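You operate a simulated robot arm through the tools that you are given. There is no shell and no other tool. Be economical: measure what you need, move in short steps, check, and stop when the job is done.

You are at the controls of a simulated two-armed robot. One attempt, no reset.

TASK
Open the wiring drawer, put the blue tub inside and shut the drawer again. Take the purple spool and leave it on the third board from the bottom of the kitting shelf. Fetch the white spool and set it on top of the square carton. Take the white relay and put it on the third board from the top of the stock shelf. Put the blue block from the top of the sorting table on top of the blue paper roll. Fetch the green link from the top of the sorting table and set it on the third board from the bottom of the kitting shelf. Take the white packet and leave it on top of the brown small carton on the top of the kitting bench. Do these in any order. Set down upright: green link.

It is judged by the outcome, as a careful person would: the job done as asked, and still so three seconds after it is handed in. It fails if anything else is knocked over, pushed out of place, dropped, spilled or broken.

THE ROBOT
Two 7-joint arms with two-finger parallel grippers on one trunk, on a base that drives. Base frame: it is fixed to the floor where the robot stands at the start and does not move with it; the origin is under the middle of the robot, x ahead of it, y to its left, z up. Readings come in m, rad, newtons and seconds.
The left shoulder is at the start at [0.02, 0.113, 1.321], the right one opposite. With the tool pointing down near the work surface each hand reaches from about 0.1 to 0.54 m from the robot's upright axis, wherever it stands, measured 20 degrees to its own side. Places, roughly: blue block (2x6x5 cm) [7, -6.7, 0.8]; blue tub (6x6x5 cm) [4.6, -0.3, 0.8]; drawer wire [0.6, 0.2, 0.7]; green link (6x2x3 cm) [6.8, -6.3, 0.8]; paper roll (10x10x10 cm) [7.3, -6.6, 0.8]; purple spool (7x6x6 cm) [7.2, -6.3, 0.8]; small carton [6.75, -7.25, 0.75]; square carton [6.75, -6.5, 0.75]; third board of the kitting shelf [5.4, -8.9, 1]; third board of the stock shelf [10.6, -4.4, 1]; white packet [8, -5.5, 0.75]; white relay [7, -6.5, 0.75]; white spool (7x6x6 cm) [7.3, -6.4, 0.8]; wiring drawer [0.5, 0.2, 0.7]. Payload 1.57 kg a hand.
Tool frame (each hand has its own): the origin (TCP) lies between the finger pads and is the grasp point; the fingertips stand 0.03 m ahead of it; z points along the fingers, y is the line along which they close. Largest opening 0.08 m; finger width 0.017, thickness 0.012; the body of the gripper, 0.04 by 0.082 m, starts 0.08 m behind the TCP.
Orientation is told as [roll, pitch, yaw] about the base's x, y, z axes, in that order, counted from this pose: with the fingers straight down and closing along the base's y, the tool's x points along the base's -x, its y along +y and its z along -z.

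THE INTERFACE
- The arms move only by the tool jog_arm. It takes "left_targets", "right_targets" or both (then of equal length, played together; a hand with none holds still); each is a list of rows, each a list of 3 entries, a list of its own where there are three numbers: the shift along the base's x, y, z in cm, then the turn, a rotation vector about the base's x, y, z in rad, then the gripper command, from -1 (fully open) to 1 (shut), values between in proportion. In form: [[[dx, dy, dz], [wx, wy, wz], jaw], ...]. A call has 1 to 10 rows; each row shifts and turns the commanded pose from where the row before left it. Rows are played at 5 a second. More than 0.05 m and 0.15 rad between two rows, or a gripper value outside its range, and nothing of the call is played. A pose out of reach is approached as far as the arm can. The call stops where the force on the tool passes 40 N (or 10 N more than at its start, if that is more) or the arm is blocked; 0.2 s more then pass. The fingers move at their own pace (about 0.045 m/s each) and stop on an object; they squeeze with about 36 N. The grip force told is the motor's: it shows also when the fingers shut on nothing. Time passes only in rows, and 0.2 s behind the last, so rows that do not move let the fingers close. The reply holds the time, the measured pose of the TCP, the force on the tool along the base axes, the opening and the grip force, in the units named above and with some noise, with the torque about the TCP (base axes, N m) and any sound that the robot's microphone picked up.
- Cameras (640 x 400 px; columns grow to the right, rows downward): "scene" is now at [0.0716, -0.0061, 1.4066]; the picture's right is [-0.11, -0.99, 0.00], its down [-0.89, 0.10, -0.45] and it looks along [0.44, -0.05, -0.89] (base axes); focal length 280 px, centre (320, 200). "left" rides on the left gripper at [0.072, 0.007, -0.122] in its tool frame; the picture's right is [-0.09, 1.00, 0.00], its down [-0.84, -0.08, -0.54] and it looks along [-0.54, -0.05, 0.84] (tool axes); focal length 238 px, centre (320, 200). "right" rides on the right gripper at [0.072, -0.007, -0.122] in its tool frame; the picture's right is [0.09, 1.00, 0.00], its down [-0.84, 0.08, -0.54] and it looks along [-0.54, 0.05, 0.84] (tool axes); focal length 238 px, centre (320, 200). There is no depth. A picture from a camera that has moved, and an enlarged one, comes with that camera's place and axes in the base frame and with its lens.
- get_image(camera): a new picture of that camera. The clock stands still meanwhile.
- lift_body(by): slides the trunk up (or, below 0, down) by that many m; the arms and the scene camera ride with it, the base frame stays. It gives what a move gives, with no picture.
- drive_base(legs): drives the robot by 1 to 6 legs, each [ahead, left, turn to the left] in m, m and rad, along the robot's own axes; the way and the turn of a leg run together, so that a leg with both is an arc; at most 1.5 m and 3.142 rad a leg. The arms and the cameras ride along, it lands a little off, and it stops where it bumps. It gives what a move gives.
- turn_head(pan, tilt): turns the head with the scene camera to pan (to the left, within 1.396 rad either way) and tilt (down, from -0.506 to 1.204), counted from straight ahead of the robot. It gives what a move gives.
- zoom(camera, box): a new picture of the part [left, top, right, bottom] of that camera's present view, enlarged. The clock stands still meanwhile.
- hand_in(): hands the job in; it is judged then, once.

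Go step by step. Nothing tells you exact positions but the pictures and the camera data: compare them with the known pose of the tool, close in by small moves and look again before you grip or let go. The budget is 483 turns and 230 pictures, counting those below and the enlarged ones. Unless the task says otherwise, let go and move clear before handing in, and close with one line.

The tools are called after "Call:" as name(argument=value, ...) on one line, values as JSON. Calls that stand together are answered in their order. jog_arm: Moves the arms, as the interface text tells. Its arguments: {"type":"object","properties":{"left_targets":{"type":"array","items":{"type":"array"}},"right_targets":{"type":"array","items":{"type":"array"}}},"required":[]} The other tools are called the same way: lift_body (by) slides the trunk up or down; drive_base (legs) drives the base; turn_head (pan, tilt) turns the head that bears the scene camera; get_image (camera) takes a picture; zoom (camera, box) takes an enlarged picture of a part of a camera's view; hand_in () hands the job in.

At the start:

```text
clock: 0.0
left_tool_pos: [0.2773, 0.1076, 0.9057]
left_orientation: [0.247, -0.003, -0.016]
left_force: [-0.3, -0.3, 0.5]
left_ft_torque: [0.0, 0.01, 0.04]
left_grip_width: 0.08
left_gripper_force: 0.0
right_tool_pos: [0.2597, -0.3056, 0.9498]
right_orientation: [-0.003, 0.0, 0.003]
right_force: [0.2, 0.7, 0.3]
right_ft_torque: [0.03, 0.04, 0.02]
right_grip_width: 0.0799
right_gripper_force: 0.1
trunk travel left (down, up): [-0.374, 0.196]
robot x, y, heading: [0.0021, 0.0036, -0.001]
head pan, tilt: [-0.112, 1.108]
```

scene: 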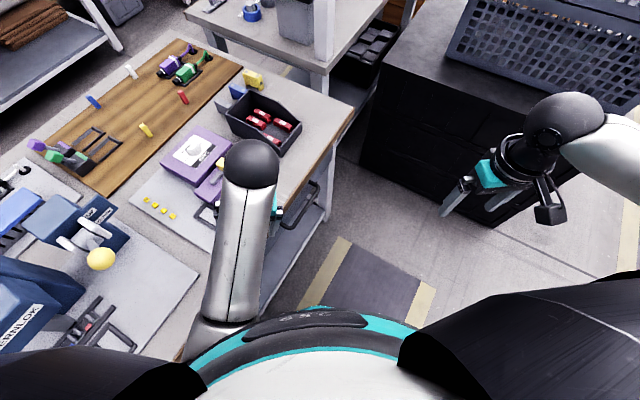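
right: 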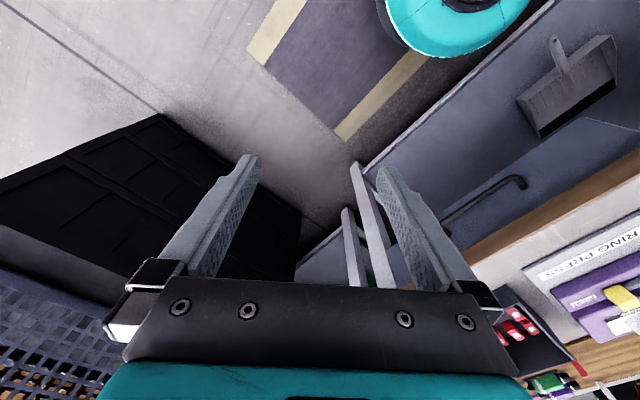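
left: 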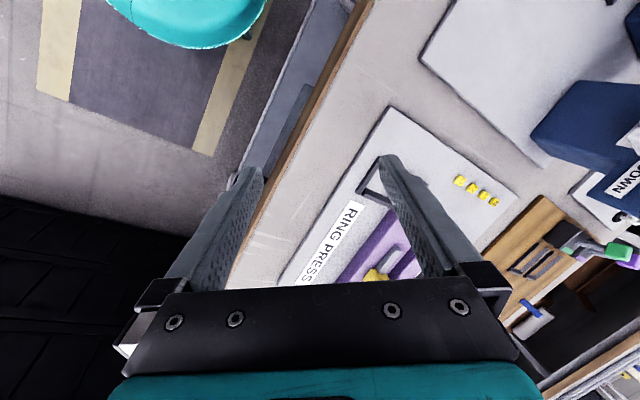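

I see a wiring bench ahead-left with the drawer handle under it. First I look around to understand the room.

Call:
turn_head(pan=0.0, tilt=0.3)

Call:
get_image(camera="scene")

Call:
turn_head(pan=-1.0, tilt=0.3)

Call:
get_image(camera="scene")

Call:
turn_head(pan=0.35, tilt=0.9)

Call:
get_image(camera="scene")

```text
clock: 1.1
left_tool_pos: [0.2777, 0.1083, 0.9061]
left_orientation: [0.251, -0.002, -0.015]
left_force: [0.0, 0.5, -0.6]
left_ft_torque: [-0.02, 0.0, 0.0]
left_grip_width: 0.0799
left_gripper_force: 0.0
right_tool_pos: [0.2609, -0.3034, 0.9499]
right_orientation: [-0.001, -0.001, 0.003]
right_force: [-0.5, -0.4, 0.0]
right_ft_torque: [0.01, 0.04, -0.02]
right_grip_width: 0.08
right_gripper_force: 0.1
trunk travel left (down, up): [-0.374, 0.196]
robot x, y, heading: [0.0021, 0.0033, 0.004]
head pan, tilt: [0.0, 0.3]
```

```text
226 pictures are left
camera scene: at [0.1028, 0.0009, 1.4731], right [0.0, -1.0, 0.0], down [-0.3, 0.0, -0.96], along [0.96, 0.0, -0.3], focal length 280 px, centre (320, 200)
```

scene: 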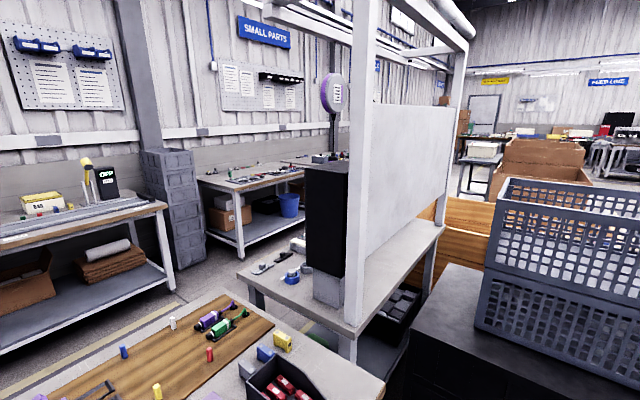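

```text
clock: 2.4
left_tool_pos: [0.2769, 0.1074, 0.9058]
left_orientation: [0.25, -0.002, -0.017]
left_force: [-0.1, -0.8, -0.5]
left_ft_torque: [0.0, -0.05, 0.05]
left_grip_width: 0.0802
left_gripper_force: 0.0
right_tool_pos: [0.2605, -0.3042, 0.9498]
right_orientation: [-0.002, 0.0, 0.002]
right_force: [0.5, -0.2, -0.5]
right_ft_torque: [-0.01, -0.04, 0.03]
right_grip_width: 0.08
right_gripper_force: 0.0
trunk travel left (down, up): [-0.374, 0.196]
robot x, y, heading: [-0.0014, -0.0014, 0.0]
head pan, tilt: [-1.0, 0.3]
```

```text
225 pictures are left
camera scene: at [0.0599, -0.0776, 1.4732], right [-0.84, -0.54, 0.0], down [-0.16, 0.25, -0.96], along [0.52, -0.8, -0.3], focal length 280 px, centre (320, 200)
```

scene: 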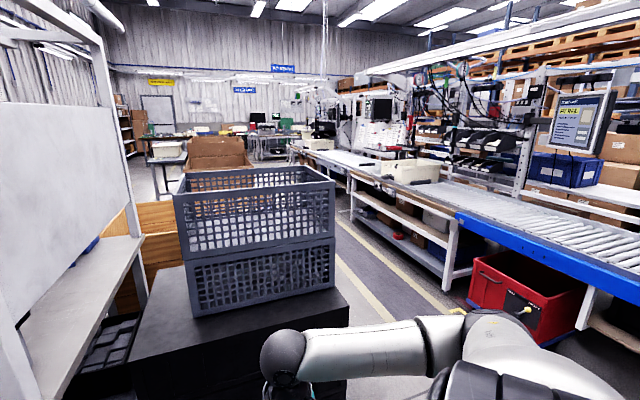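

```text
clock: 3.9
left_tool_pos: [0.2772, 0.1077, 0.9051]
left_orientation: [0.251, -0.002, -0.016]
left_force: [0.2, -0.1, 1.2]
left_ft_torque: [-0.01, 0.02, -0.01]
left_grip_width: 0.0801
left_gripper_force: 0.1
right_tool_pos: [0.2614, -0.3048, 0.9495]
right_orientation: [-0.003, 0.0, 0.003]
right_force: [1.0, 0.1, 0.5]
right_ft_torque: [-0.03, 0.0, -0.02]
right_grip_width: 0.08
right_gripper_force: 0.1
trunk travel left (down, up): [-0.374, 0.196]
robot x, y, heading: [0.0007, -0.0043, 0.002]
head pan, tilt: [0.351, 0.901]
```

```text
224 pictures are left
camera scene: at [0.0803, 0.0268, 1.4209], right [0.34, -0.94, 0.0], down [-0.74, -0.27, -0.62], along [0.58, 0.21, -0.78], focal length 280 px, centre (320, 200)
```

scene: 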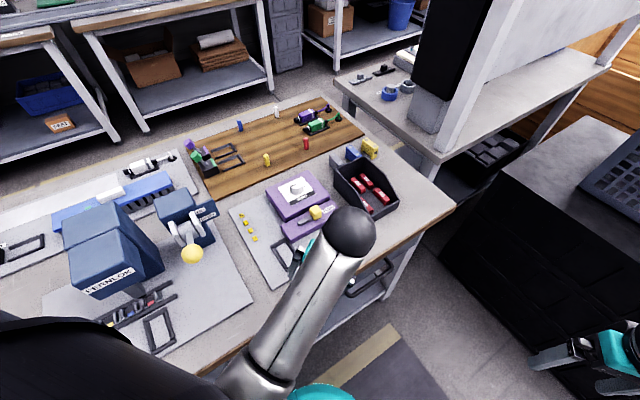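

I can see the general layout: benches run at an angle of about -0.88 rad to my axis. I move the left arm aside to see the drawer front.

Call:
jog_arm(left_targets=[[[-3, 3, 3], [0, 0, 0], -1], [[-3, 3, 3], [0, 0, 0], -1], [[-3, 3, 3], [0, 0, 0], -1], [[-3, 3, 3], [0, 0, 0], -1]])

Call:
turn_head(pan=0.1, tilt=1.1)

Call:
get_image(camera="scene")

Call:
get_image(camera="left")

```text
refused: row 1 steps farther than a row can; nothing moved
```

```text
clock: 4.7
left_tool_pos: [0.2765, 0.1082, 0.906]
left_orientation: [0.252, -0.002, -0.016]
left_force: [0.4, 0.0, -0.1]
left_ft_torque: [0.0, -0.05, 0.03]
left_grip_width: 0.08
left_gripper_force: 0.1
right_tool_pos: [0.2608, -0.305, 0.9501]
right_orientation: [-0.003, 0.0, 0.002]
right_force: [-0.2, -0.2, 0.3]
right_ft_torque: [-0.01, 0.01, -0.01]
right_grip_width: 0.0799
right_gripper_force: 0.1
trunk travel left (down, up): [-0.374, 0.196]
robot x, y, heading: [0.0013, -0.0012, -0.005]
head pan, tilt: [0.099, 1.1]
```

```text
223 pictures are left
camera scene: at [0.0722, 0.0072, 1.4071], right [0.1, -0.99, 0.0], down [-0.89, -0.09, -0.45], along [0.45, 0.05, -0.89], focal length 280 px, centre (320, 200)
```

scene: 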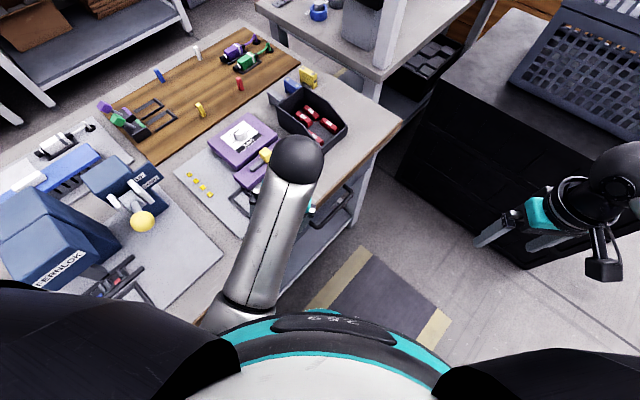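

```text
222 pictures are left
camera left: at [0.2042, 0.0858, 1.0258], right [0.11, 0.96, 0.25], down [0.83, -0.22, 0.51], along [0.54, 0.15, -0.83], focal length 238 px, centre (320, 200)
```

left: 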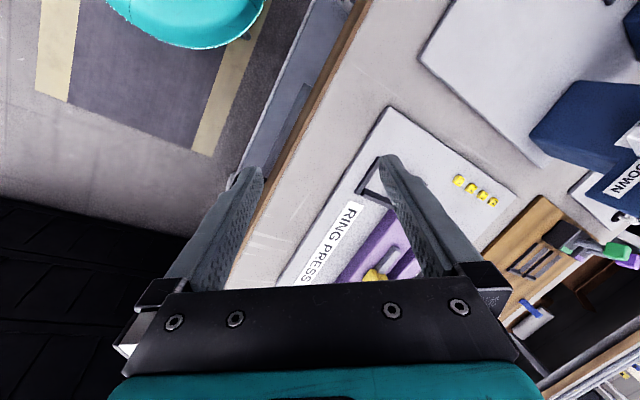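

Call:
jog_arm(left_targets=[[[-2, 2, 4], [0, 0, 0], -1], [[-2, 2, 4], [0, 0, 0], -1], [[-2, 3, 3], [0, 0, 0], -1], [[-2, 3, 3], [0, 0, 0], -1], [[-2, 4, 1], [0, 0, 0], -1], [[-2, 4, 0], [0, 0, 0], -1]])

Call:
get_image(camera="scene")

```text
clock: 5.2
left_tool_pos: [0.2581, 0.2138, 0.9579]
left_orientation: [0.484, -0.016, -0.048]
left_force: [-0.2, -0.1, -0.7]
left_ft_torque: [0.04, 0.01, -0.01]
left_grip_width: 0.0801
left_gripper_force: 0.0
left hand out of reach, approached as far as the arm can: row 2
right_tool_pos: [0.2602, -0.3044, 0.9504]
right_orientation: [-0.001, 0.001, 0.002]
right_force: [0.0, -0.7, -0.8]
right_ft_torque: [0.01, -0.01, 0.01]
right_grip_width: 0.08
right_gripper_force: 0.1
trunk travel left (down, up): [-0.374, 0.196]
robot x, y, heading: [-0.0025, 0.001, 0.0]
head pan, tilt: [0.099, 1.1]
stopped in row 2 (left hand): the arm was blocked; the commanded pose is now the measured one
```

```text
221 pictures are left
camera scene: at [0.0726, 0.0068, 1.4071], right [0.1, -0.99, 0.0], down [-0.89, -0.09, -0.45], along [0.45, 0.05, -0.89], focal length 280 px, centre (320, 200)
```

scene: 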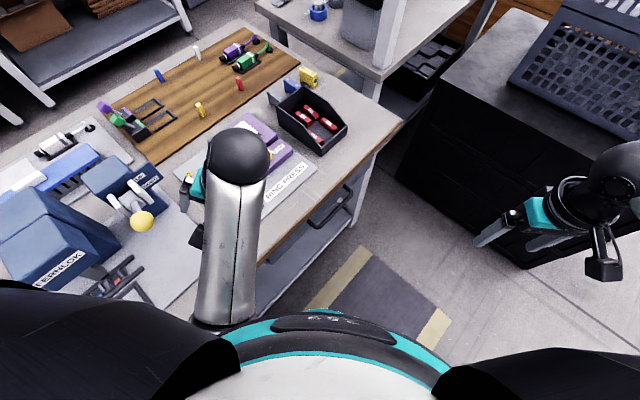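

Call:
zoom(camera="scene", box=[240, 140, 420, 300])

```text
2.50 times, centred on (330, 220) of scene
camera zoom: at [0.0726, 0.0068, 1.4071], right [0.1, -0.99, 0.0], down [-0.89, -0.09, -0.45], along [0.45, 0.05, -0.89], focal length 701 px, centre (295, 150)
```

zoom: 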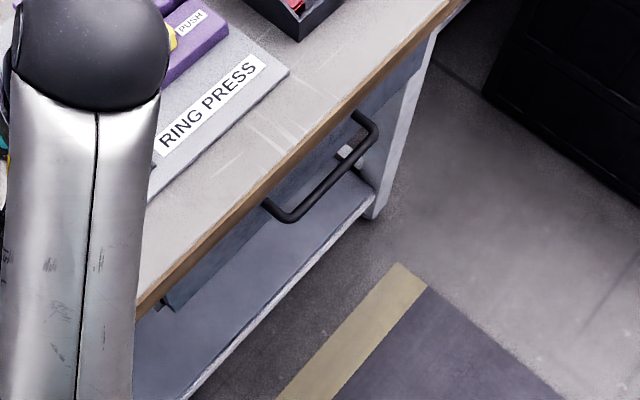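

The bench edge runs at about -0.63 rad, so the drawer pulls out toward (-0.59,-0.81). I back off from the bench, turn to face it squarely and shift right a little so that the handle is in front of the right hand.

Call:
drive_base(legs=[[-0.2, -0.28, 0], [0, 0, 0.937], [0, -0.17, 0]])

Call:
turn_head(pan=0.0, tilt=0.9)

Call:
get_image(camera="scene")

```text
clock: 10.8
left_tool_pos: [-0.0743, -0.0524, 0.9591]
left_orientation: [0.483, -0.018, 0.857]
left_force: [-0.7, -0.5, -0.5]
left_ft_torque: [0.0, 0.02, 0.0]
left_grip_width: 0.0801
left_gripper_force: 0.0
right_tool_pos: [0.3358, -0.3721, 0.9501]
right_orientation: [0.0, 0.002, 0.906]
right_force: [-0.8, -0.3, 0.5]
right_ft_torque: [0.0, 0.03, 0.02]
right_grip_width: 0.0801
right_gripper_force: 0.0
trunk travel left (down, up): [-0.374, 0.196]
robot x, y, heading: [-0.064, -0.3881, 0.905]
head pan, tilt: [0.099, 1.1]
```

```text
clock: 11.6
left_tool_pos: [-0.0749, -0.0519, 0.9591]
left_orientation: [0.484, -0.018, 0.858]
left_force: [-0.2, -0.2, 0.5]
left_ft_torque: [-0.01, -0.02, 0.01]
left_grip_width: 0.0798
left_gripper_force: 0.1
right_tool_pos: [0.3351, -0.3707, 0.9512]
right_orientation: [-0.002, 0.001, 0.906]
right_force: [0.0, 0.2, -0.1]
right_ft_torque: [0.03, -0.01, 0.04]
right_grip_width: 0.0799
right_gripper_force: 0.1
trunk travel left (down, up): [-0.374, 0.196]
robot x, y, heading: [-0.0645, -0.3911, 0.904]
head pan, tilt: [0.0, 0.901]
```

```text
219 pictures are left
camera scene: at [-0.0136, -0.3188, 1.4209], right [0.79, -0.62, 0.0], down [-0.48, -0.62, -0.62], along [0.38, 0.49, -0.78], focal length 280 px, centre (320, 200)
```

scene: 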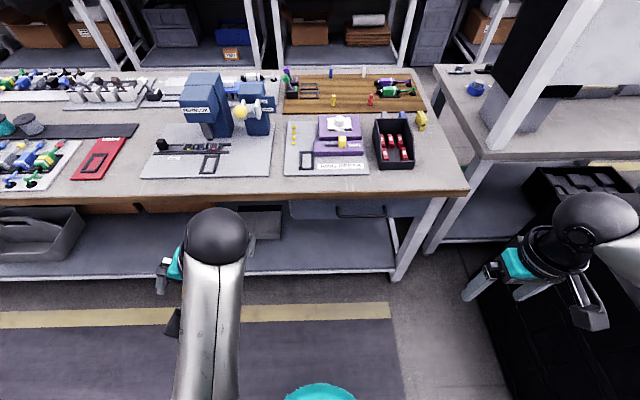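

Call:
zoom(camera="scene", box=[260, 160, 460, 285])

Call:
lift_body(by=-0.3)

Call:
zoom(camera="scene", box=[240, 60, 480, 210])

```text
3.20 times, centred on (360, 222) of scene
camera zoom: at [-0.0136, -0.3188, 1.4209], right [0.79, -0.62, 0.0], down [-0.48, -0.62, -0.62], along [0.38, 0.49, -0.78], focal length 897 px, centre (192, 128)
```

zoom: 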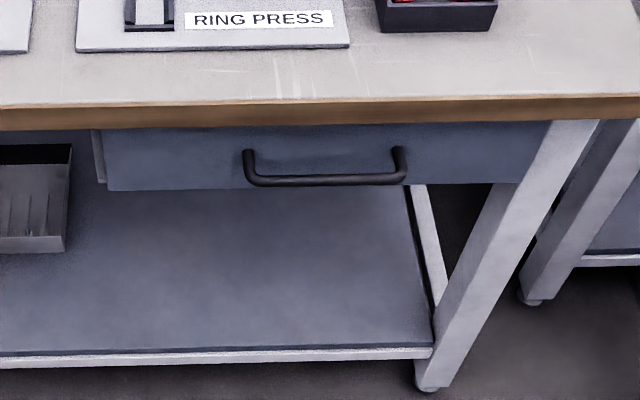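

```text
clock: 14.6
left_tool_pos: [-0.0737, -0.051, 0.6594]
left_orientation: [0.481, -0.017, 0.856]
left_force: [-0.4, 0.2, 0.3]
left_ft_torque: [0.02, 0.03, 0.03]
left_grip_width: 0.0799
left_gripper_force: 0.1
right_tool_pos: [0.3349, -0.3702, 0.6498]
right_orientation: [-0.001, -0.001, 0.907]
right_force: [-0.7, 0.2, -0.8]
right_ft_torque: [-0.02, 0.01, 0.0]
right_grip_width: 0.0799
right_gripper_force: 0.1
trunk travel left (down, up): [-0.074, 0.496]
robot x, y, heading: [-0.0654, -0.3871, 0.906]
head pan, tilt: [0.0, 0.901]
```

```text
2.67 times, centred on (360, 135) of scene
camera zoom: at [-0.0136, -0.3188, 1.121], right [0.79, -0.62, 0.0], down [-0.48, -0.62, -0.62], along [0.38, 0.49, -0.78], focal length 748 px, centre (213, 373)
```

zoom: 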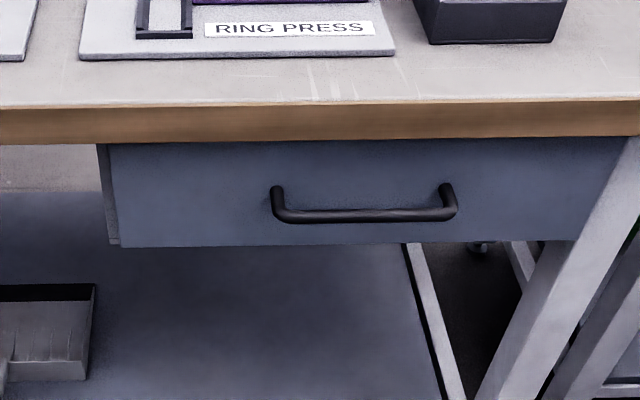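

The handle bar triangulates to about (0.40, 0.00, 0.70), lateral, about 16 cm long and 3.5 cm off the front. I turn the right hand so that the fingers will point forward and close vertically around it: yaw first.

Call:
jog_arm(right_targets=[[[0, 0, 0], [0, 0, -0.15], -1], [[0, 0, 0], [0, 0, -0.15], -1], [[0, 0, 0], [0, 0, -0.15], -1], [[0, 0, 0], [0, 0, -0.15], -1], [[0, 0, 0], [0, 0, -0.15], -1], [[0, 0, 0], [0, 0, -0.15], -1], [[0, 0, 0], [0, 0, -0.15], -1], [[0, 0, 0], [0, 0, -0.15], -1], [[0, 0, 0], [0, 0, -0.15], -1], [[0, 0, 0], [0, 0, -0.15], -1]])

Call:
jog_arm(right_targets=[[[0, 0, 1], [0.121, -0.089, 0], -1], [[0, 0, 1], [0.121, -0.089, 0], -1], [[0, 0, 1], [0.121, -0.089, 0], -1], [[0, 0, 1], [0.121, -0.089, 0], -1], [[0, 0, 1], [0.121, -0.089, 0], -1], [[0, 0, 1], [0.121, -0.089, 0], -1], [[0, 0, 1], [0.121, -0.089, 0], -1], [[0, 0, 1], [0.121, -0.089, 0], -1]])

Call:
get_image(camera="scene")

```text
clock: 16.8
left_tool_pos: [-0.0748, -0.0524, 0.6589]
left_orientation: [0.483, -0.017, 0.857]
left_force: [-0.4, -0.2, 0.4]
left_ft_torque: [0.01, 0.02, 0.01]
left_grip_width: 0.08
left_gripper_force: 0.0
right_tool_pos: [0.3356, -0.371, 0.6511]
right_orientation: [-0.002, -0.001, -0.597]
right_force: [-0.7, 0.5, -0.3]
right_ft_torque: [-0.01, 0.0, 0.01]
right_grip_width: 0.0801
right_gripper_force: 0.0
trunk travel left (down, up): [-0.074, 0.496]
robot x, y, heading: [-0.0644, -0.3906, 0.906]
head pan, tilt: [0.0, 0.901]
```

```text
clock: 18.6
left_tool_pos: [-0.0739, -0.0528, 0.6588]
left_orientation: [0.481, -0.018, 0.858]
left_force: [0.0, 0.0, -0.5]
left_ft_torque: [0.0, 0.04, -0.01]
left_grip_width: 0.0799
left_gripper_force: 0.1
right_tool_pos: [0.3349, -0.3705, 0.7308]
right_orientation: [1.202, -0.037, -0.621]
right_force: [0.4, 0.6, -1.0]
right_ft_torque: [0.0, 0.01, 0.02]
right_grip_width: 0.0799
right_gripper_force: 0.1
trunk travel left (down, up): [-0.074, 0.496]
robot x, y, heading: [-0.0666, -0.3893, 0.904]
head pan, tilt: [0.0, 0.901]
```

```text
216 pictures are left
camera scene: at [-0.0135, -0.3188, 1.1209], right [0.79, -0.62, 0.0], down [-0.48, -0.62, -0.62], along [0.38, 0.49, -0.78], focal length 280 px, centre (320, 200)
```

scene: 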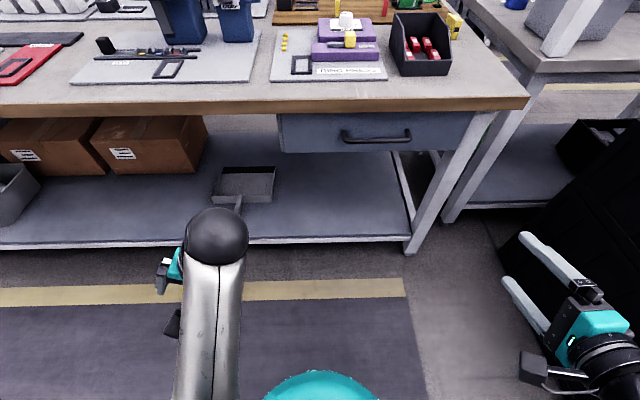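

The hand is oriented forward, tilted slightly down. I move it to 10 cm short of the bar.

Call:
jog_arm(right_targets=[[[0, 4.9, 0], [0, 0, 0], -1], [[0, 4.9, 0], [0, 0, 0], -1], [[0.2, 4.9, 0], [0, 0, 0], -1], [[0.3, 4.9, 0.2], [0, 0, 0], -1], [[0.3, 4.9, 0.2], [0, 0, 0], -1], [[0.4, 4.8, 0.1], [0, 0, 0], -1]])

Call:
zoom(camera="scene", box=[260, 60, 500, 210])

Call:
get_image(camera="right")

```text
clock: 19.9
left_tool_pos: [-0.0746, -0.0511, 0.6593]
left_orientation: [0.486, -0.017, 0.857]
left_force: [-0.4, -0.4, -0.4]
left_ft_torque: [0.04, -0.02, -0.02]
left_grip_width: 0.08
left_gripper_force: 0.0
right_tool_pos: [0.3764, -0.1415, 0.7234]
right_orientation: [1.168, -0.227, -0.598]
right_force: [1.1, 0.3, -0.5]
right_ft_torque: [0.0, 0.02, -0.01]
right_grip_width: 0.0804
right_gripper_force: 0.1
trunk travel left (down, up): [-0.074, 0.496]
robot x, y, heading: [-0.0644, -0.3853, 0.903]
head pan, tilt: [0.0, 0.901]
stopped in row 6 (right hand): the arm was blocked; the commanded pose is now the measured one
```

```text
2.67 times, centred on (380, 135) of scene
camera zoom: at [-0.0138, -0.3191, 1.121], right [0.79, -0.62, 0.0], down [-0.48, -0.62, -0.62], along [0.38, 0.49, -0.78], focal length 748 px, centre (160, 373)
```

zoom: 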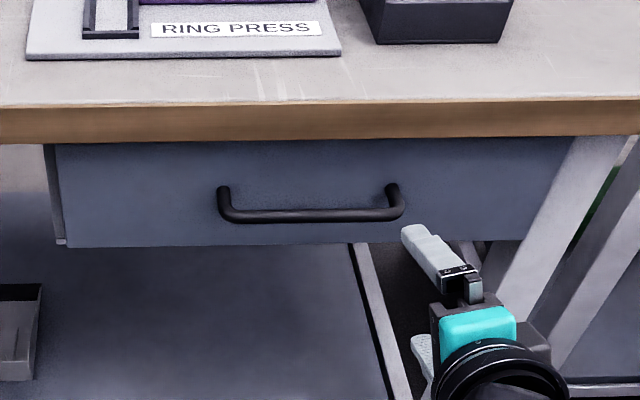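

```text
214 pictures are left
camera right: at [0.2467, -0.1901, 0.7469], right [-0.02, 0.49, 0.87], down [0.36, -0.81, 0.46], along [0.93, 0.32, -0.16], focal length 238 px, centre (320, 200)
```

right: 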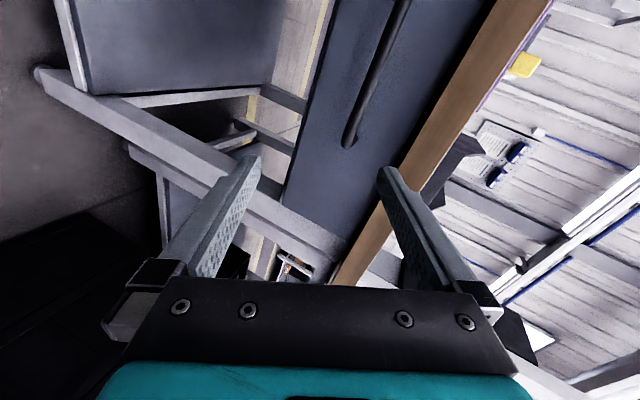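

The arm runs out of leftward range there, so I shift the base left by 12 cm and square it up, giving the handle a more natural place for the right arm.

Call:
drive_base(legs=[[0, 0.12, 0.035]])

```text
clock: 21.1
left_tool_pos: [-0.1794, 0.0196, 0.6587]
left_orientation: [0.483, -0.017, 0.893]
left_force: [0.1, -0.9, 0.0]
left_ft_torque: [0.05, 0.01, -0.02]
left_grip_width: 0.08
left_gripper_force: 0.0
right_tool_pos: [0.2761, -0.0539, 0.7223]
right_orientation: [1.164, -0.226, -0.564]
right_force: [0.0, -0.1, -0.5]
right_ft_torque: [-0.01, 0.0, 0.0]
right_grip_width: 0.08
right_gripper_force: 0.1
trunk travel left (down, up): [-0.074, 0.496]
robot x, y, heading: [-0.1611, -0.3152, 0.939]
head pan, tilt: [0.0, 0.901]
```

Call:
jog_arm(right_targets=[[[3.5, -1.2, 0.7], [0.075, 0.086, -0.035], -1], [[3.5, -1.2, 0.7], [0.075, 0.086, -0.035], -1]])

Call:
get_image(camera="right")

Call:
zoom(camera="scene", box=[300, 60, 540, 210])

```text
clock: 21.7
left_tool_pos: [-0.1814, 0.0187, 0.6591]
left_orientation: [0.482, -0.017, 0.892]
left_force: [-0.8, -0.5, 0.9]
left_ft_torque: [0.04, 0.0, 0.0]
left_grip_width: 0.0799
left_gripper_force: 0.0
right_tool_pos: [0.3463, -0.0793, 0.7359]
right_orientation: [1.193, 0.002, -0.636]
right_force: [-0.2, 0.3, -0.4]
right_ft_torque: [0.01, -0.04, 0.0]
right_grip_width: 0.0799
right_gripper_force: 0.1
trunk travel left (down, up): [-0.074, 0.496]
robot x, y, heading: [-0.161, -0.3174, 0.939]
head pan, tilt: [0.0, 0.901]
```

```text
213 pictures are left
camera right: at [0.2184, -0.1291, 0.7755], right [0.15, 0.35, 0.93], down [0.39, -0.88, 0.27], along [0.91, 0.32, -0.27], focal length 238 px, centre (320, 200)
```

right: 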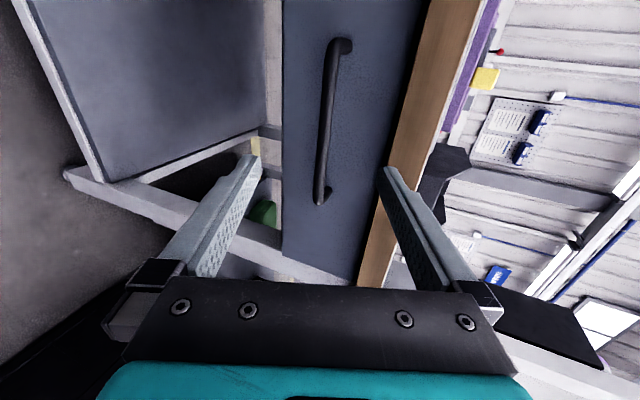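

```text
2.67 times, centred on (420, 135) of scene
camera zoom: at [-0.1097, -0.2456, 1.1209], right [0.81, -0.59, 0.0], down [-0.46, -0.63, -0.62], along [0.37, 0.5, -0.78], focal length 748 px, centre (53, 373)
```

zoom: 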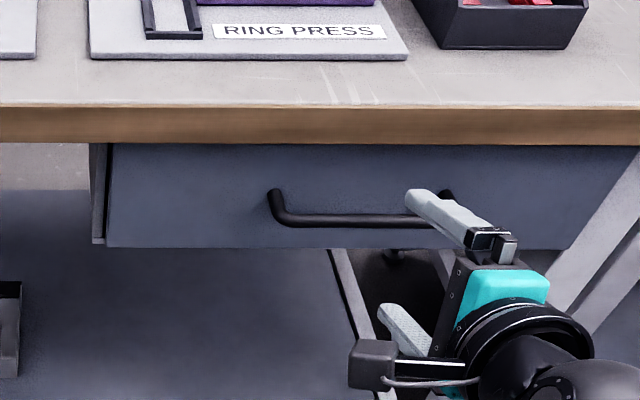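

Call:
jog_arm(right_targets=[[[1.7, 2.37, -0.9], [0, 0, 0], -1], [[1.7, 2.37, -0.9], [0, 0, 0], -1], [[1.6, 2.2, -0.9], [0, 0, 0], -1]])

Call:
get_image(camera="right")

Call:
zoom(camera="scene", box=[340, 80, 500, 180])

```text
clock: 22.5
left_tool_pos: [-0.1805, 0.018, 0.6602]
left_orientation: [0.482, -0.021, 0.889]
left_force: [0.6, 0.0, 0.2]
left_ft_torque: [0.0, -0.03, 0.03]
left_grip_width: 0.0799
left_gripper_force: 0.0
right_tool_pos: [0.3949, -0.0108, 0.7123]
right_orientation: [1.195, 0.0, -0.639]
right_force: [-20.8, -19.8, 7.5]
right_ft_torque: [1.04, -0.93, 0.18]
right_grip_width: 0.0772
right_gripper_force: 0.1
trunk travel left (down, up): [-0.074, 0.496]
robot x, y, heading: [-0.1574, -0.3135, 0.939]
head pan, tilt: [0.0, 0.901]
```

```text
211 pictures are left
camera right: at [0.2666, -0.0606, 0.7497], right [0.14, 0.35, 0.93], down [0.39, -0.88, 0.27], along [0.91, 0.32, -0.26], focal length 238 px, centre (320, 200)
```

right: 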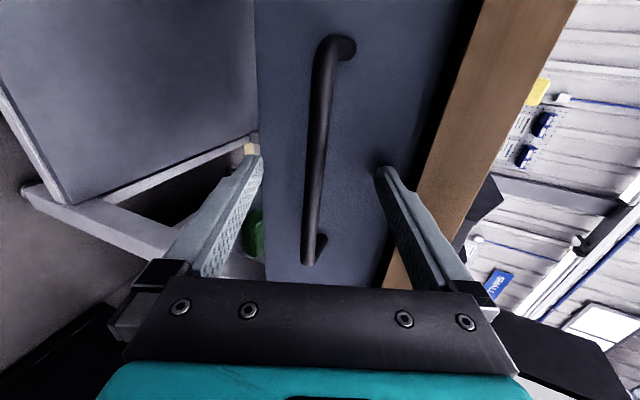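

```text
4.00 times, centred on (420, 130) of scene
camera zoom: at [-0.112, -0.2479, 1.1213], right [0.81, -0.59, 0.0], down [-0.46, -0.63, -0.62], along [0.37, 0.5, -0.78], focal length 1122 px, centre (-80, 480)
```

zoom: 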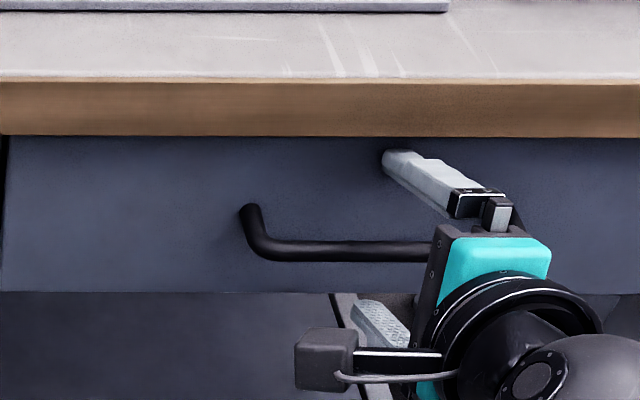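

The upper fingertip has touched the drawer front; I back off 1 cm and close on the bar.

Call:
jog_arm(right_targets=[[[-0.6, -0.8, 0], [0, 0, 0], -1], [[0, 0, 0], [0, 0, 0], 0], [[0, 0, 0], [0, 0, 0], 0.5], [[0, 0, 0], [0, 0, 0], 1], [[0, 0, 0], [0, 0, 0], 1], [[0, 0, 0], [0, 0, 0], 1]])

Call:
get_image(camera="right")

```text
clock: 23.9
left_tool_pos: [-0.1801, 0.0196, 0.6595]
left_orientation: [0.483, -0.017, 0.89]
left_force: [0.0, -0.1, -0.4]
left_ft_torque: [0.02, 0.01, 0.0]
left_grip_width: 0.0799
left_gripper_force: 0.0
right_tool_pos: [0.3887, -0.0173, 0.7093]
right_orientation: [1.194, 0.002, -0.64]
right_force: [0.6, 2.2, 4.0]
right_ft_torque: [0.1, 0.03, 0.01]
right_grip_width: 0.0117
right_gripper_force: 20.2
trunk travel left (down, up): [-0.074, 0.496]
robot x, y, heading: [-0.1621, -0.3176, 0.934]
head pan, tilt: [0.0, 0.901]
```

```text
209 pictures are left
camera right: at [0.2615, -0.0657, 0.7487], right [0.15, 0.35, 0.93], down [0.39, -0.88, 0.27], along [0.91, 0.32, -0.26], focal length 238 px, centre (320, 200)
```

right: 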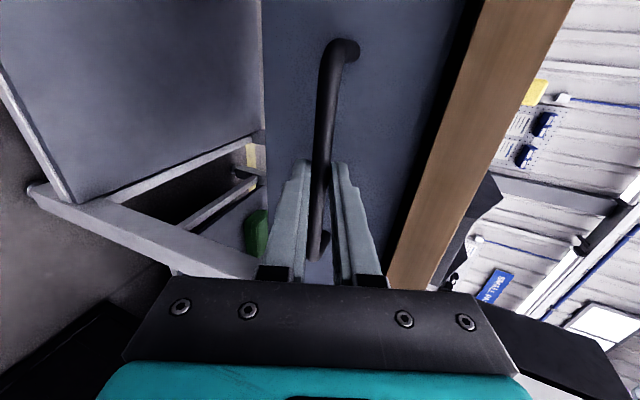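

The bar is gripped (12 mm). I pull the drawer along the bench normal.

Call:
jog_arm(right_targets=[[[-0.9, -1.2, 0], [0, 0, 0], 1], [[-1.2, -1.6, 0], [0, 0, 0], 1], [[-1.2, -1.6, 0], [0, 0, 0], 1], [[-1.2, -1.6, 0], [0, 0, 0], 1], [[-1.2, -1.6, 0], [0, 0, 0], 1], [[-1.2, -1.6, 0], [0, 0, 0], 1]])

Call:
get_image(camera="scene")

```text
clock: 25.3
left_tool_pos: [-0.1803, 0.02, 0.6594]
left_orientation: [0.48, -0.02, 0.892]
left_force: [-0.1, -0.5, 0.2]
left_ft_torque: [-0.03, 0.01, -0.01]
left_grip_width: 0.0801
left_gripper_force: 0.0
right_tool_pos: [0.3189, -0.1099, 0.7106]
right_orientation: [1.192, 0.003, -0.638]
right_force: [-3.5, 1.1, 12.1]
right_ft_torque: [0.36, 0.16, 0.55]
right_grip_width: 0.0119
right_gripper_force: 28.7
trunk travel left (down, up): [-0.074, 0.496]
robot x, y, heading: [-0.1575, -0.3151, 0.94]
head pan, tilt: [0.0, 0.901]
```

```text
208 pictures are left
camera scene: at [-0.1106, -0.2459, 1.121], right [0.81, -0.59, 0.0], down [-0.46, -0.63, -0.62], along [0.37, 0.5, -0.78], focal length 280 px, centre (320, 200)
```

scene: 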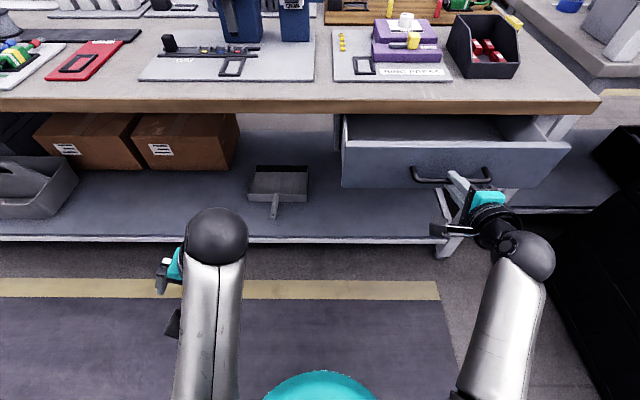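

Call:
jog_arm(right_targets=[[[-1.2, -1.6, 0.2], [0, 0, 0], 1], [[-1.2, -1.6, 0.1], [0, 0, 0], 1], [[-1.2, -1.6, 0], [0, 0, 0], 1], [[-1.2, -1.6, 0], [0, 0, 0], 1], [[-1.2, -1.6, 0], [0, 0, 0], 1], [[0, 0, 0], [0, 0, 0], 1]])

Call:
get_image(camera="scene")

```text
clock: 26.7
left_tool_pos: [-0.1802, 0.0202, 0.6581]
left_orientation: [0.48, -0.017, 0.893]
left_force: [0.4, -0.3, 0.1]
left_ft_torque: [0.0, 0.01, 0.0]
left_grip_width: 0.0801
left_gripper_force: 0.1
right_tool_pos: [0.26, -0.1879, 0.7103]
right_orientation: [1.191, 0.005, -0.635]
right_force: [-12.2, 9.2, -0.6]
right_ft_torque: [0.1, 0.1, 0.17]
right_grip_width: 0.0116
right_gripper_force: 29.4
trunk travel left (down, up): [-0.074, 0.496]
robot x, y, heading: [-0.1604, -0.3147, 0.936]
head pan, tilt: [0.0, 0.901]
```

```text
207 pictures are left
camera scene: at [-0.1106, -0.2449, 1.1209], right [0.81, -0.59, 0.0], down [-0.46, -0.63, -0.62], along [0.37, 0.5, -0.78], focal length 280 px, centre (320, 200)
```

scene: 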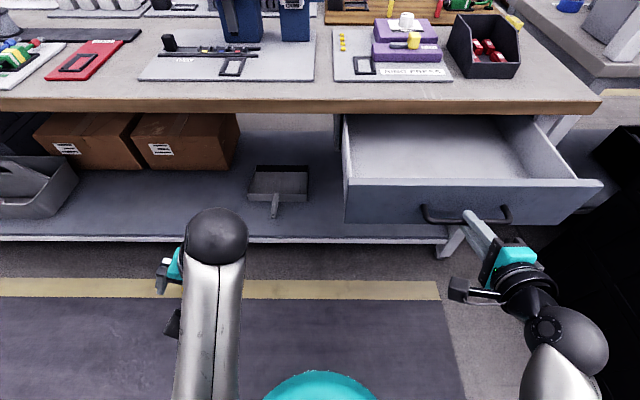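

The drawer is open about 21 cm. I release and withdraw the right hand.

Call:
jog_arm(right_targets=[[[0, 0, 0], [0, 0, 0], -1], [[0, 0, 0], [0, 0, 0], -1], [[0, 0, 0], [0, 0, 0], -1], [[0, 0, 0], [0, 0, 0], -1], [[-2, -2.8, 1], [0, 0, 0], -1], [[-2, -2.8, 1], [0, 0, 0], -1], [[-2, -2.8, 1], [0, 0, 0], -1], [[-2, -2.8, 1], [0, 0, 0], -1]])

Call:
turn_head(pan=-0.9, tilt=0.5)

Call:
get_image(camera="scene")

Call:
turn_head(pan=1.2, tilt=0.4)

Call:
get_image(camera="scene")

```text
clock: 28.5
left_tool_pos: [-0.1807, 0.0206, 0.6589]
left_orientation: [0.484, -0.019, 0.892]
left_force: [-0.7, 0.0, 0.1]
left_ft_torque: [0.0, 0.03, 0.0]
left_grip_width: 0.0801
left_gripper_force: 0.0
right_tool_pos: [0.1847, -0.305, 0.7331]
right_orientation: [1.194, 0.001, -0.638]
right_force: [0.1, -0.4, 0.2]
right_ft_torque: [-0.03, 0.0, -0.02]
right_grip_width: 0.0801
right_gripper_force: 0.0
right hand out of reach, approached as far as the arm can: row 7, 8
trunk travel left (down, up): [-0.074, 0.496]
robot x, y, heading: [-0.1588, -0.3189, 0.937]
head pan, tilt: [0.0, 0.901]
```

```text
clock: 29.7
left_tool_pos: [-0.1799, 0.0204, 0.6583]
left_orientation: [0.483, -0.017, 0.892]
left_force: [0.3, -0.5, -0.6]
left_ft_torque: [-0.01, -0.03, 0.0]
left_grip_width: 0.0799
left_gripper_force: 0.0
right_tool_pos: [0.1836, -0.3045, 0.7328]
right_orientation: [1.191, 0.003, -0.636]
right_force: [-0.1, -0.7, -0.2]
right_ft_torque: [-0.01, -0.02, 0.0]
right_grip_width: 0.0801
right_gripper_force: 0.1
trunk travel left (down, up): [-0.074, 0.496]
robot x, y, heading: [-0.16, -0.3166, 0.94]
head pan, tilt: [-0.901, 0.499]
```

```text
206 pictures are left
camera scene: at [-0.0635, -0.3031, 1.1548], right [0.04, -1.0, 0.0], down [-0.48, -0.02, -0.88], along [0.88, 0.03, -0.48], focal length 280 px, centre (320, 200)
```

scene: 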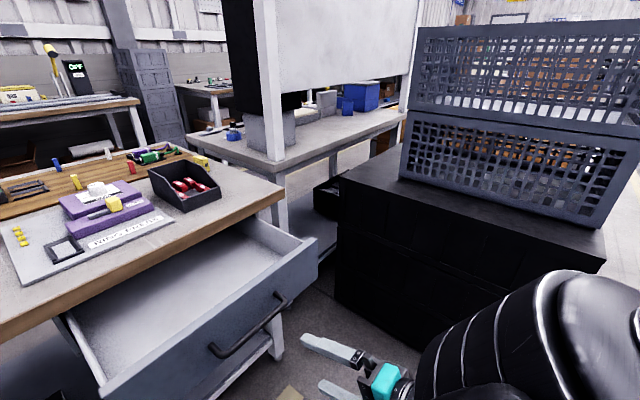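

```text
clock: 31.7
left_tool_pos: [-0.1811, 0.0197, 0.6587]
left_orientation: [0.484, -0.016, 0.892]
left_force: [0.1, 0.1, 0.2]
left_ft_torque: [0.01, 0.01, -0.03]
left_grip_width: 0.0802
left_gripper_force: 0.0
right_tool_pos: [0.1844, -0.3034, 0.733]
right_orientation: [1.192, 0.002, -0.637]
right_force: [-0.1, 0.4, -0.1]
right_ft_torque: [0.0, 0.0, -0.06]
right_grip_width: 0.08
right_gripper_force: 0.1
trunk travel left (down, up): [-0.074, 0.496]
robot x, y, heading: [-0.1602, -0.318, 0.938]
head pan, tilt: [1.201, 0.4]
```

```text
205 pictures are left
camera scene: at [-0.2041, -0.2283, 1.1639], right [0.84, 0.54, 0.0], down [0.21, -0.33, -0.92], along [-0.49, 0.78, -0.39], focal length 280 px, centre (320, 200)
```

scene: 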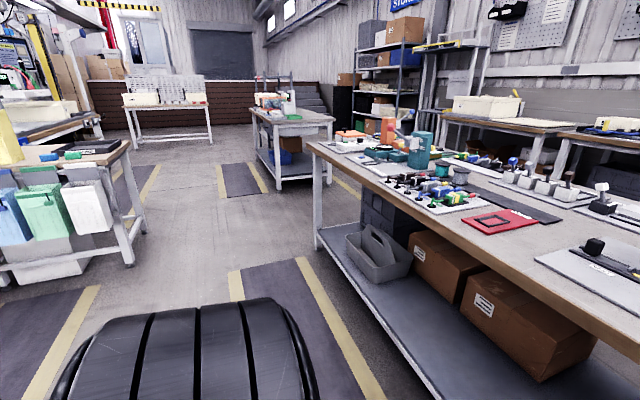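

The drawer stays open; now I raise the trunk, reset the right hand to point down, back off and turn to face along the aisle toward the blue tub.

Call:
lift_body(by=0.3)

Call:
drive_base(legs=[[-0.3, 0, 0], [0, 0, -1.57]])

Call:
turn_head(pan=0.0, tilt=0.25)

Call:
get_image(camera="scene")

Call:
turn_head(pan=0.9, tilt=0.25)

Call:
get_image(camera="scene")

```text
clock: 34.7
left_tool_pos: [-0.1793, 0.0189, 0.9586]
left_orientation: [0.484, -0.017, 0.891]
left_force: [-0.9, 0.3, 0.4]
left_ft_torque: [0.01, -0.01, -0.03]
left_grip_width: 0.0801
left_gripper_force: 0.1
right_tool_pos: [0.1857, -0.3041, 1.0333]
right_orientation: [1.19, 0.001, -0.636]
right_force: [-0.4, 0.6, -0.7]
right_ft_torque: [-0.01, -0.01, 0.0]
right_grip_width: 0.0801
right_gripper_force: 0.2
trunk travel left (down, up): [-0.374, 0.196]
robot x, y, heading: [-0.1651, -0.3125, 0.934]
head pan, tilt: [1.201, 0.4]
```

```text
clock: 40.5
left_tool_pos: [-0.0014, -0.522, 0.9577]
left_orientation: [0.485, -0.017, -0.647]
left_force: [-0.6, 0.2, 0.3]
left_ft_torque: [0.01, -0.02, 0.02]
left_grip_width: 0.0801
left_gripper_force: 0.0
right_tool_pos: [-0.3119, -0.8952, 1.034]
right_orientation: [1.194, 0.001, -2.175]
right_force: [-0.2, 0.9, -0.4]
right_ft_torque: [-0.02, 0.01, 0.03]
right_grip_width: 0.08
right_gripper_force: 0.1
trunk travel left (down, up): [-0.374, 0.196]
robot x, y, heading: [-0.3367, -0.5509, -0.601]
head pan, tilt: [1.201, 0.4]
```

```text
clock: 41.9
left_tool_pos: [-0.0012, -0.5206, 0.959]
left_orientation: [0.484, -0.017, -0.644]
left_force: [0.0, -0.1, 0.7]
left_ft_torque: [0.01, 0.0, -0.02]
left_grip_width: 0.0803
left_gripper_force: 0.1
right_tool_pos: [-0.3139, -0.8948, 1.032]
right_orientation: [1.193, 0.001, -2.174]
right_force: [-0.2, 0.4, 0.2]
right_ft_torque: [0.0, -0.01, 0.02]
right_grip_width: 0.0799
right_gripper_force: 0.0
trunk travel left (down, up): [-0.374, 0.196]
robot x, y, heading: [-0.3373, -0.5518, -0.602]
head pan, tilt: [0.0, 0.25]
```

```text
204 pictures are left
camera scene: at [-0.2511, -0.61, 1.4779], right [-0.56, -0.83, 0.0], down [-0.2, 0.14, -0.97], along [0.8, -0.55, -0.25], focal length 280 px, centre (320, 200)
```

scene: 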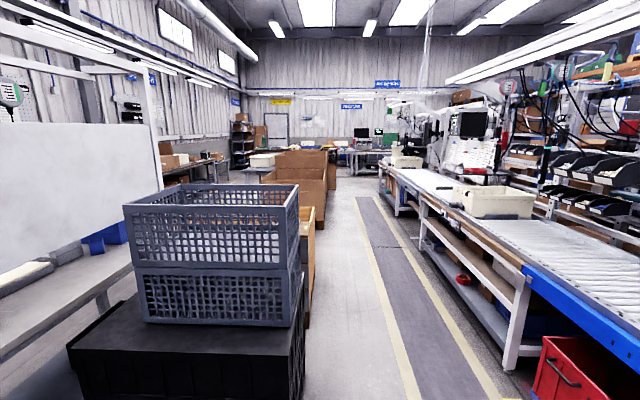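

```text
clock: 43.1
left_tool_pos: [-0.0022, -0.5224, 0.9593]
left_orientation: [0.483, -0.018, -0.648]
left_force: [0.4, 0.1, 0.2]
left_ft_torque: [0.02, 0.0, -0.05]
left_grip_width: 0.08
left_gripper_force: 0.0
right_tool_pos: [-0.3132, -0.8954, 1.0336]
right_orientation: [1.193, 0.001, -2.175]
right_force: [-1.4, 0.7, 0.1]
right_ft_torque: [-0.02, 0.02, 0.0]
right_grip_width: 0.0801
right_gripper_force: 0.0
trunk travel left (down, up): [-0.374, 0.196]
robot x, y, heading: [-0.3371, -0.553, -0.603]
head pan, tilt: [0.901, 0.25]
```

```text
203 pictures are left
camera scene: at [-0.2389, -0.5298, 1.4779], right [0.29, -0.96, 0.0], down [-0.24, -0.07, -0.97], along [0.93, 0.29, -0.25], focal length 280 px, centre (320, 200)
```

scene: 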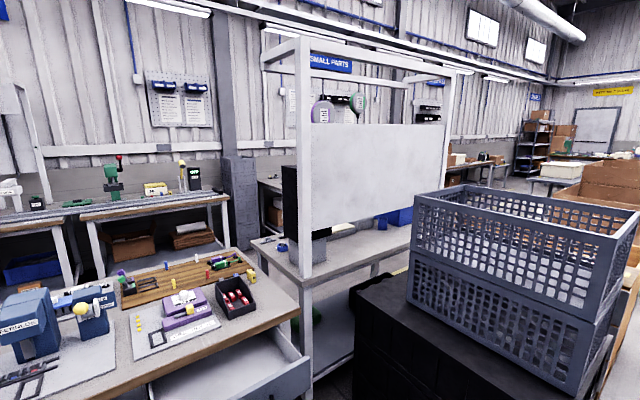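

The aisle along the line is clear, but the black cabinet protrudes; I shift right 0.42 m into the aisle's middle and drive forward, then look left for a gap.

Call:
drive_base(legs=[[0, -0.42, -0.035], [1.5, 0, 0]])

Call:
turn_head(pan=0.0, tilt=0.3)

Call:
get_image(camera="scene")

Call:
turn_head(pan=0.9, tilt=0.3)

Call:
get_image(camera="scene")

```text
clock: 52.9
left_tool_pos: [0.961, -1.8312, 0.9577]
left_orientation: [0.485, -0.017, -0.722]
left_force: [0.2, 0.7, 0.6]
left_ft_torque: [0.0, 0.0, -0.02]
left_grip_width: 0.0801
left_gripper_force: 0.0
right_tool_pos: [0.6216, -2.1816, 1.0316]
right_orientation: [1.191, 0.003, -2.25]
right_force: [0.7, 0.3, -0.5]
right_ft_torque: [0.02, -0.04, -0.03]
right_grip_width: 0.0799
right_gripper_force: 0.0
trunk travel left (down, up): [-0.374, 0.196]
robot x, y, heading: [0.6241, -1.8342, -0.674]
head pan, tilt: [0.901, 0.25]
```

```text
clock: 54.1
left_tool_pos: [0.9605, -1.831, 0.9591]
left_orientation: [0.483, -0.017, -0.722]
left_force: [0.2, 0.6, -0.1]
left_ft_torque: [-0.03, 0.02, 0.04]
left_grip_width: 0.0799
left_gripper_force: 0.1
right_tool_pos: [0.622, -2.1813, 1.0339]
right_orientation: [1.191, 0.004, -2.251]
right_force: [0.1, -0.5, 0.1]
right_ft_torque: [-0.01, -0.01, 0.02]
right_grip_width: 0.0798
right_gripper_force: 0.0
trunk travel left (down, up): [-0.374, 0.196]
robot x, y, heading: [0.6209, -1.8382, -0.677]
head pan, tilt: [0.0, 0.3]
```

```text
202 pictures are left
camera scene: at [0.7051, -1.9013, 1.4732], right [-0.63, -0.78, 0.0], down [-0.23, 0.18, -0.96], along [0.75, -0.6, -0.3], focal length 280 px, centre (320, 200)
```

scene: 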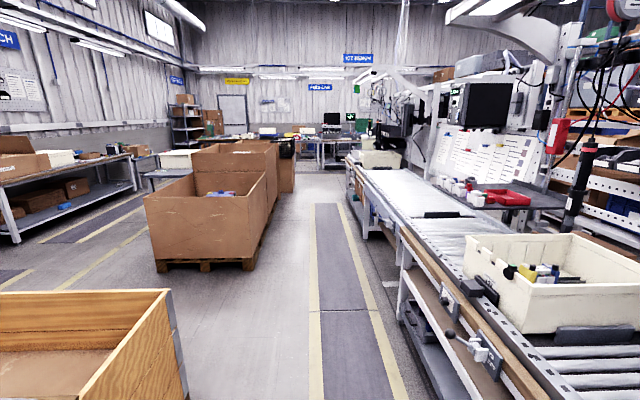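

```text
clock: 55.3
left_tool_pos: [0.9594, -1.832, 0.9598]
left_orientation: [0.483, -0.018, -0.723]
left_force: [0.3, 0.1, 0.7]
left_ft_torque: [-0.02, 0.01, 0.03]
left_grip_width: 0.0798
left_gripper_force: 0.0
right_tool_pos: [0.6209, -2.1812, 1.0333]
right_orientation: [1.193, 0.002, -2.251]
right_force: [-0.3, -0.1, -0.1]
right_ft_torque: [0.01, 0.03, 0.01]
right_grip_width: 0.0803
right_gripper_force: 0.0
trunk travel left (down, up): [-0.374, 0.196]
robot x, y, heading: [0.6258, -1.8359, -0.674]
head pan, tilt: [0.901, 0.3]
```

```text
201 pictures are left
camera scene: at [0.7233, -1.8223, 1.4732], right [0.22, -0.98, 0.0], down [-0.29, -0.07, -0.96], along [0.93, 0.21, -0.3], focal length 280 px, centre (320, 200)
```

scene: 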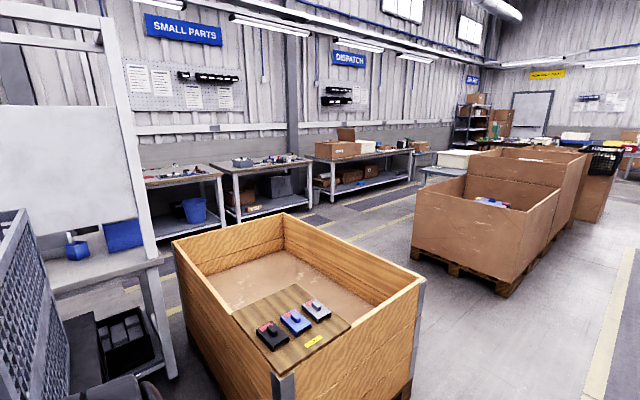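

There's a gap between the wooden bin and the cardboard boxes leading to the wall benches where the tub should be. I drive to the gap, turn left and go through, then look.

Call:
drive_base(legs=[[0, 0, 0.04], [1.4, 0, 0], [0.46, 0, 0], [0, 0, 1.57]])

Call:
turn_head(pan=0.0, tilt=0.5)

Call:
get_image(camera="scene")

```text
clock: 68.9
left_tool_pos: [2.1208, -2.6261, 0.9594]
left_orientation: [0.483, -0.018, 0.888]
left_force: [0.7, -0.7, -0.4]
left_ft_torque: [0.01, 0.01, 0.02]
left_grip_width: 0.08
left_gripper_force: 0.1
right_tool_pos: [2.4844, -2.9498, 1.0324]
right_orientation: [1.192, 0.002, -0.641]
right_force: [-0.9, 0.0, -0.3]
right_ft_torque: [0.0, 0.02, -0.02]
right_grip_width: 0.0801
right_gripper_force: 0.0
trunk travel left (down, up): [-0.374, 0.196]
robot x, y, heading: [2.1387, -2.9607, 0.936]
head pan, tilt: [0.901, 0.3]
```

```text
clock: 70.1
left_tool_pos: [2.1203, -2.6244, 0.9586]
left_orientation: [0.484, -0.018, 0.889]
left_force: [0.2, 0.8, 0.4]
left_ft_torque: [0.0, -0.03, 0.01]
left_grip_width: 0.0799
left_gripper_force: 0.1
right_tool_pos: [2.4839, -2.9496, 1.0324]
right_orientation: [1.192, 0.002, -0.639]
right_force: [-0.5, -0.1, -1.0]
right_ft_torque: [-0.03, 0.01, 0.02]
right_grip_width: 0.0802
right_gripper_force: 0.0
trunk travel left (down, up): [-0.374, 0.196]
robot x, y, heading: [2.1413, -2.9591, 0.938]
head pan, tilt: [0.0, 0.499]
```

```text
200 pictures are left
camera scene: at [2.1992, -2.8779, 1.4548], right [0.81, -0.59, 0.0], down [-0.28, -0.39, -0.88], along [0.52, 0.71, -0.48], focal length 280 px, centre (320, 200)
```

scene: 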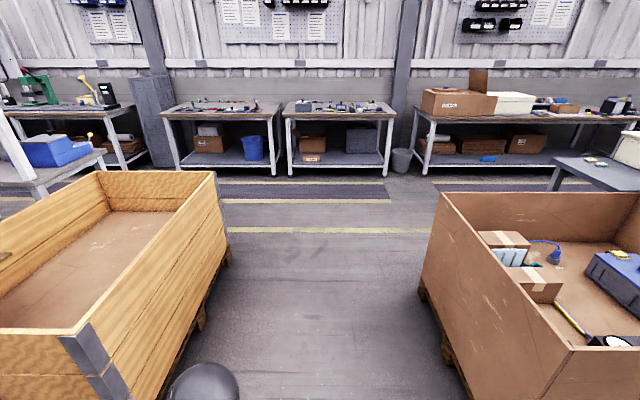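

Clear path through. I drive to in front of the second bench.

Call:
drive_base(legs=[[1.4, 0, 0], [1.2, 0, 0], [0.1, -0.22, 0]])

Call:
turn_head(pan=-0.2, tilt=0.8)

Call:
get_image(camera="scene")

```text
clock: 84.2
left_tool_pos: [3.8462, -0.5213, 0.9581]
left_orientation: [0.483, -0.018, 0.918]
left_force: [0.4, 0.3, 0.6]
left_ft_torque: [-0.05, -0.04, 0.01]
left_grip_width: 0.0802
left_gripper_force: 0.0
right_tool_pos: [4.2188, -0.8347, 1.0343]
right_orientation: [1.191, 0.003, -0.611]
right_force: [-0.3, -0.6, 0.2]
right_ft_torque: [0.01, -0.02, -0.01]
right_grip_width: 0.08
right_gripper_force: 0.2
trunk travel left (down, up): [-0.374, 0.196]
robot x, y, heading: [3.8754, -0.8572, 0.966]
head pan, tilt: [0.0, 0.499]
```

```text
clock: 85.0
left_tool_pos: [3.8456, -0.5217, 0.9587]
left_orientation: [0.483, -0.019, 0.919]
left_force: [0.9, 0.0, -0.7]
left_ft_torque: [-0.01, 0.02, 0.0]
left_grip_width: 0.08
left_gripper_force: 0.0
right_tool_pos: [4.2184, -0.8356, 1.0341]
right_orientation: [1.192, 0.003, -0.609]
right_force: [-0.4, 0.6, -0.2]
right_ft_torque: [0.02, 0.01, 0.0]
right_grip_width: 0.0801
right_gripper_force: 0.0
trunk travel left (down, up): [-0.374, 0.196]
robot x, y, heading: [3.8745, -0.858, 0.963]
head pan, tilt: [-0.201, 0.799]
```

```text
199 pictures are left
camera scene: at [3.9389, -0.7914, 1.4289], right [0.69, -0.72, 0.0], down [-0.52, -0.5, -0.7], along [0.5, 0.48, -0.72], focal length 280 px, centre (320, 200)
```

scene: 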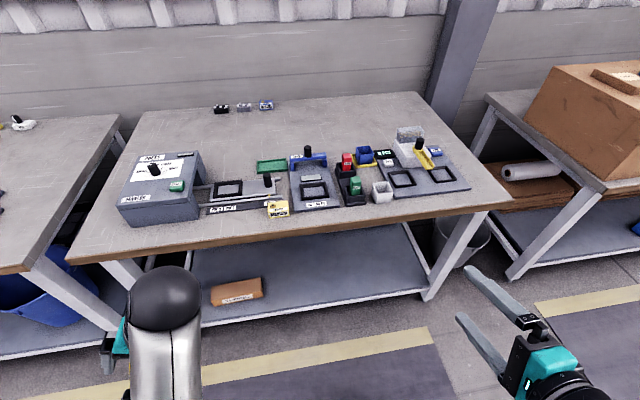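

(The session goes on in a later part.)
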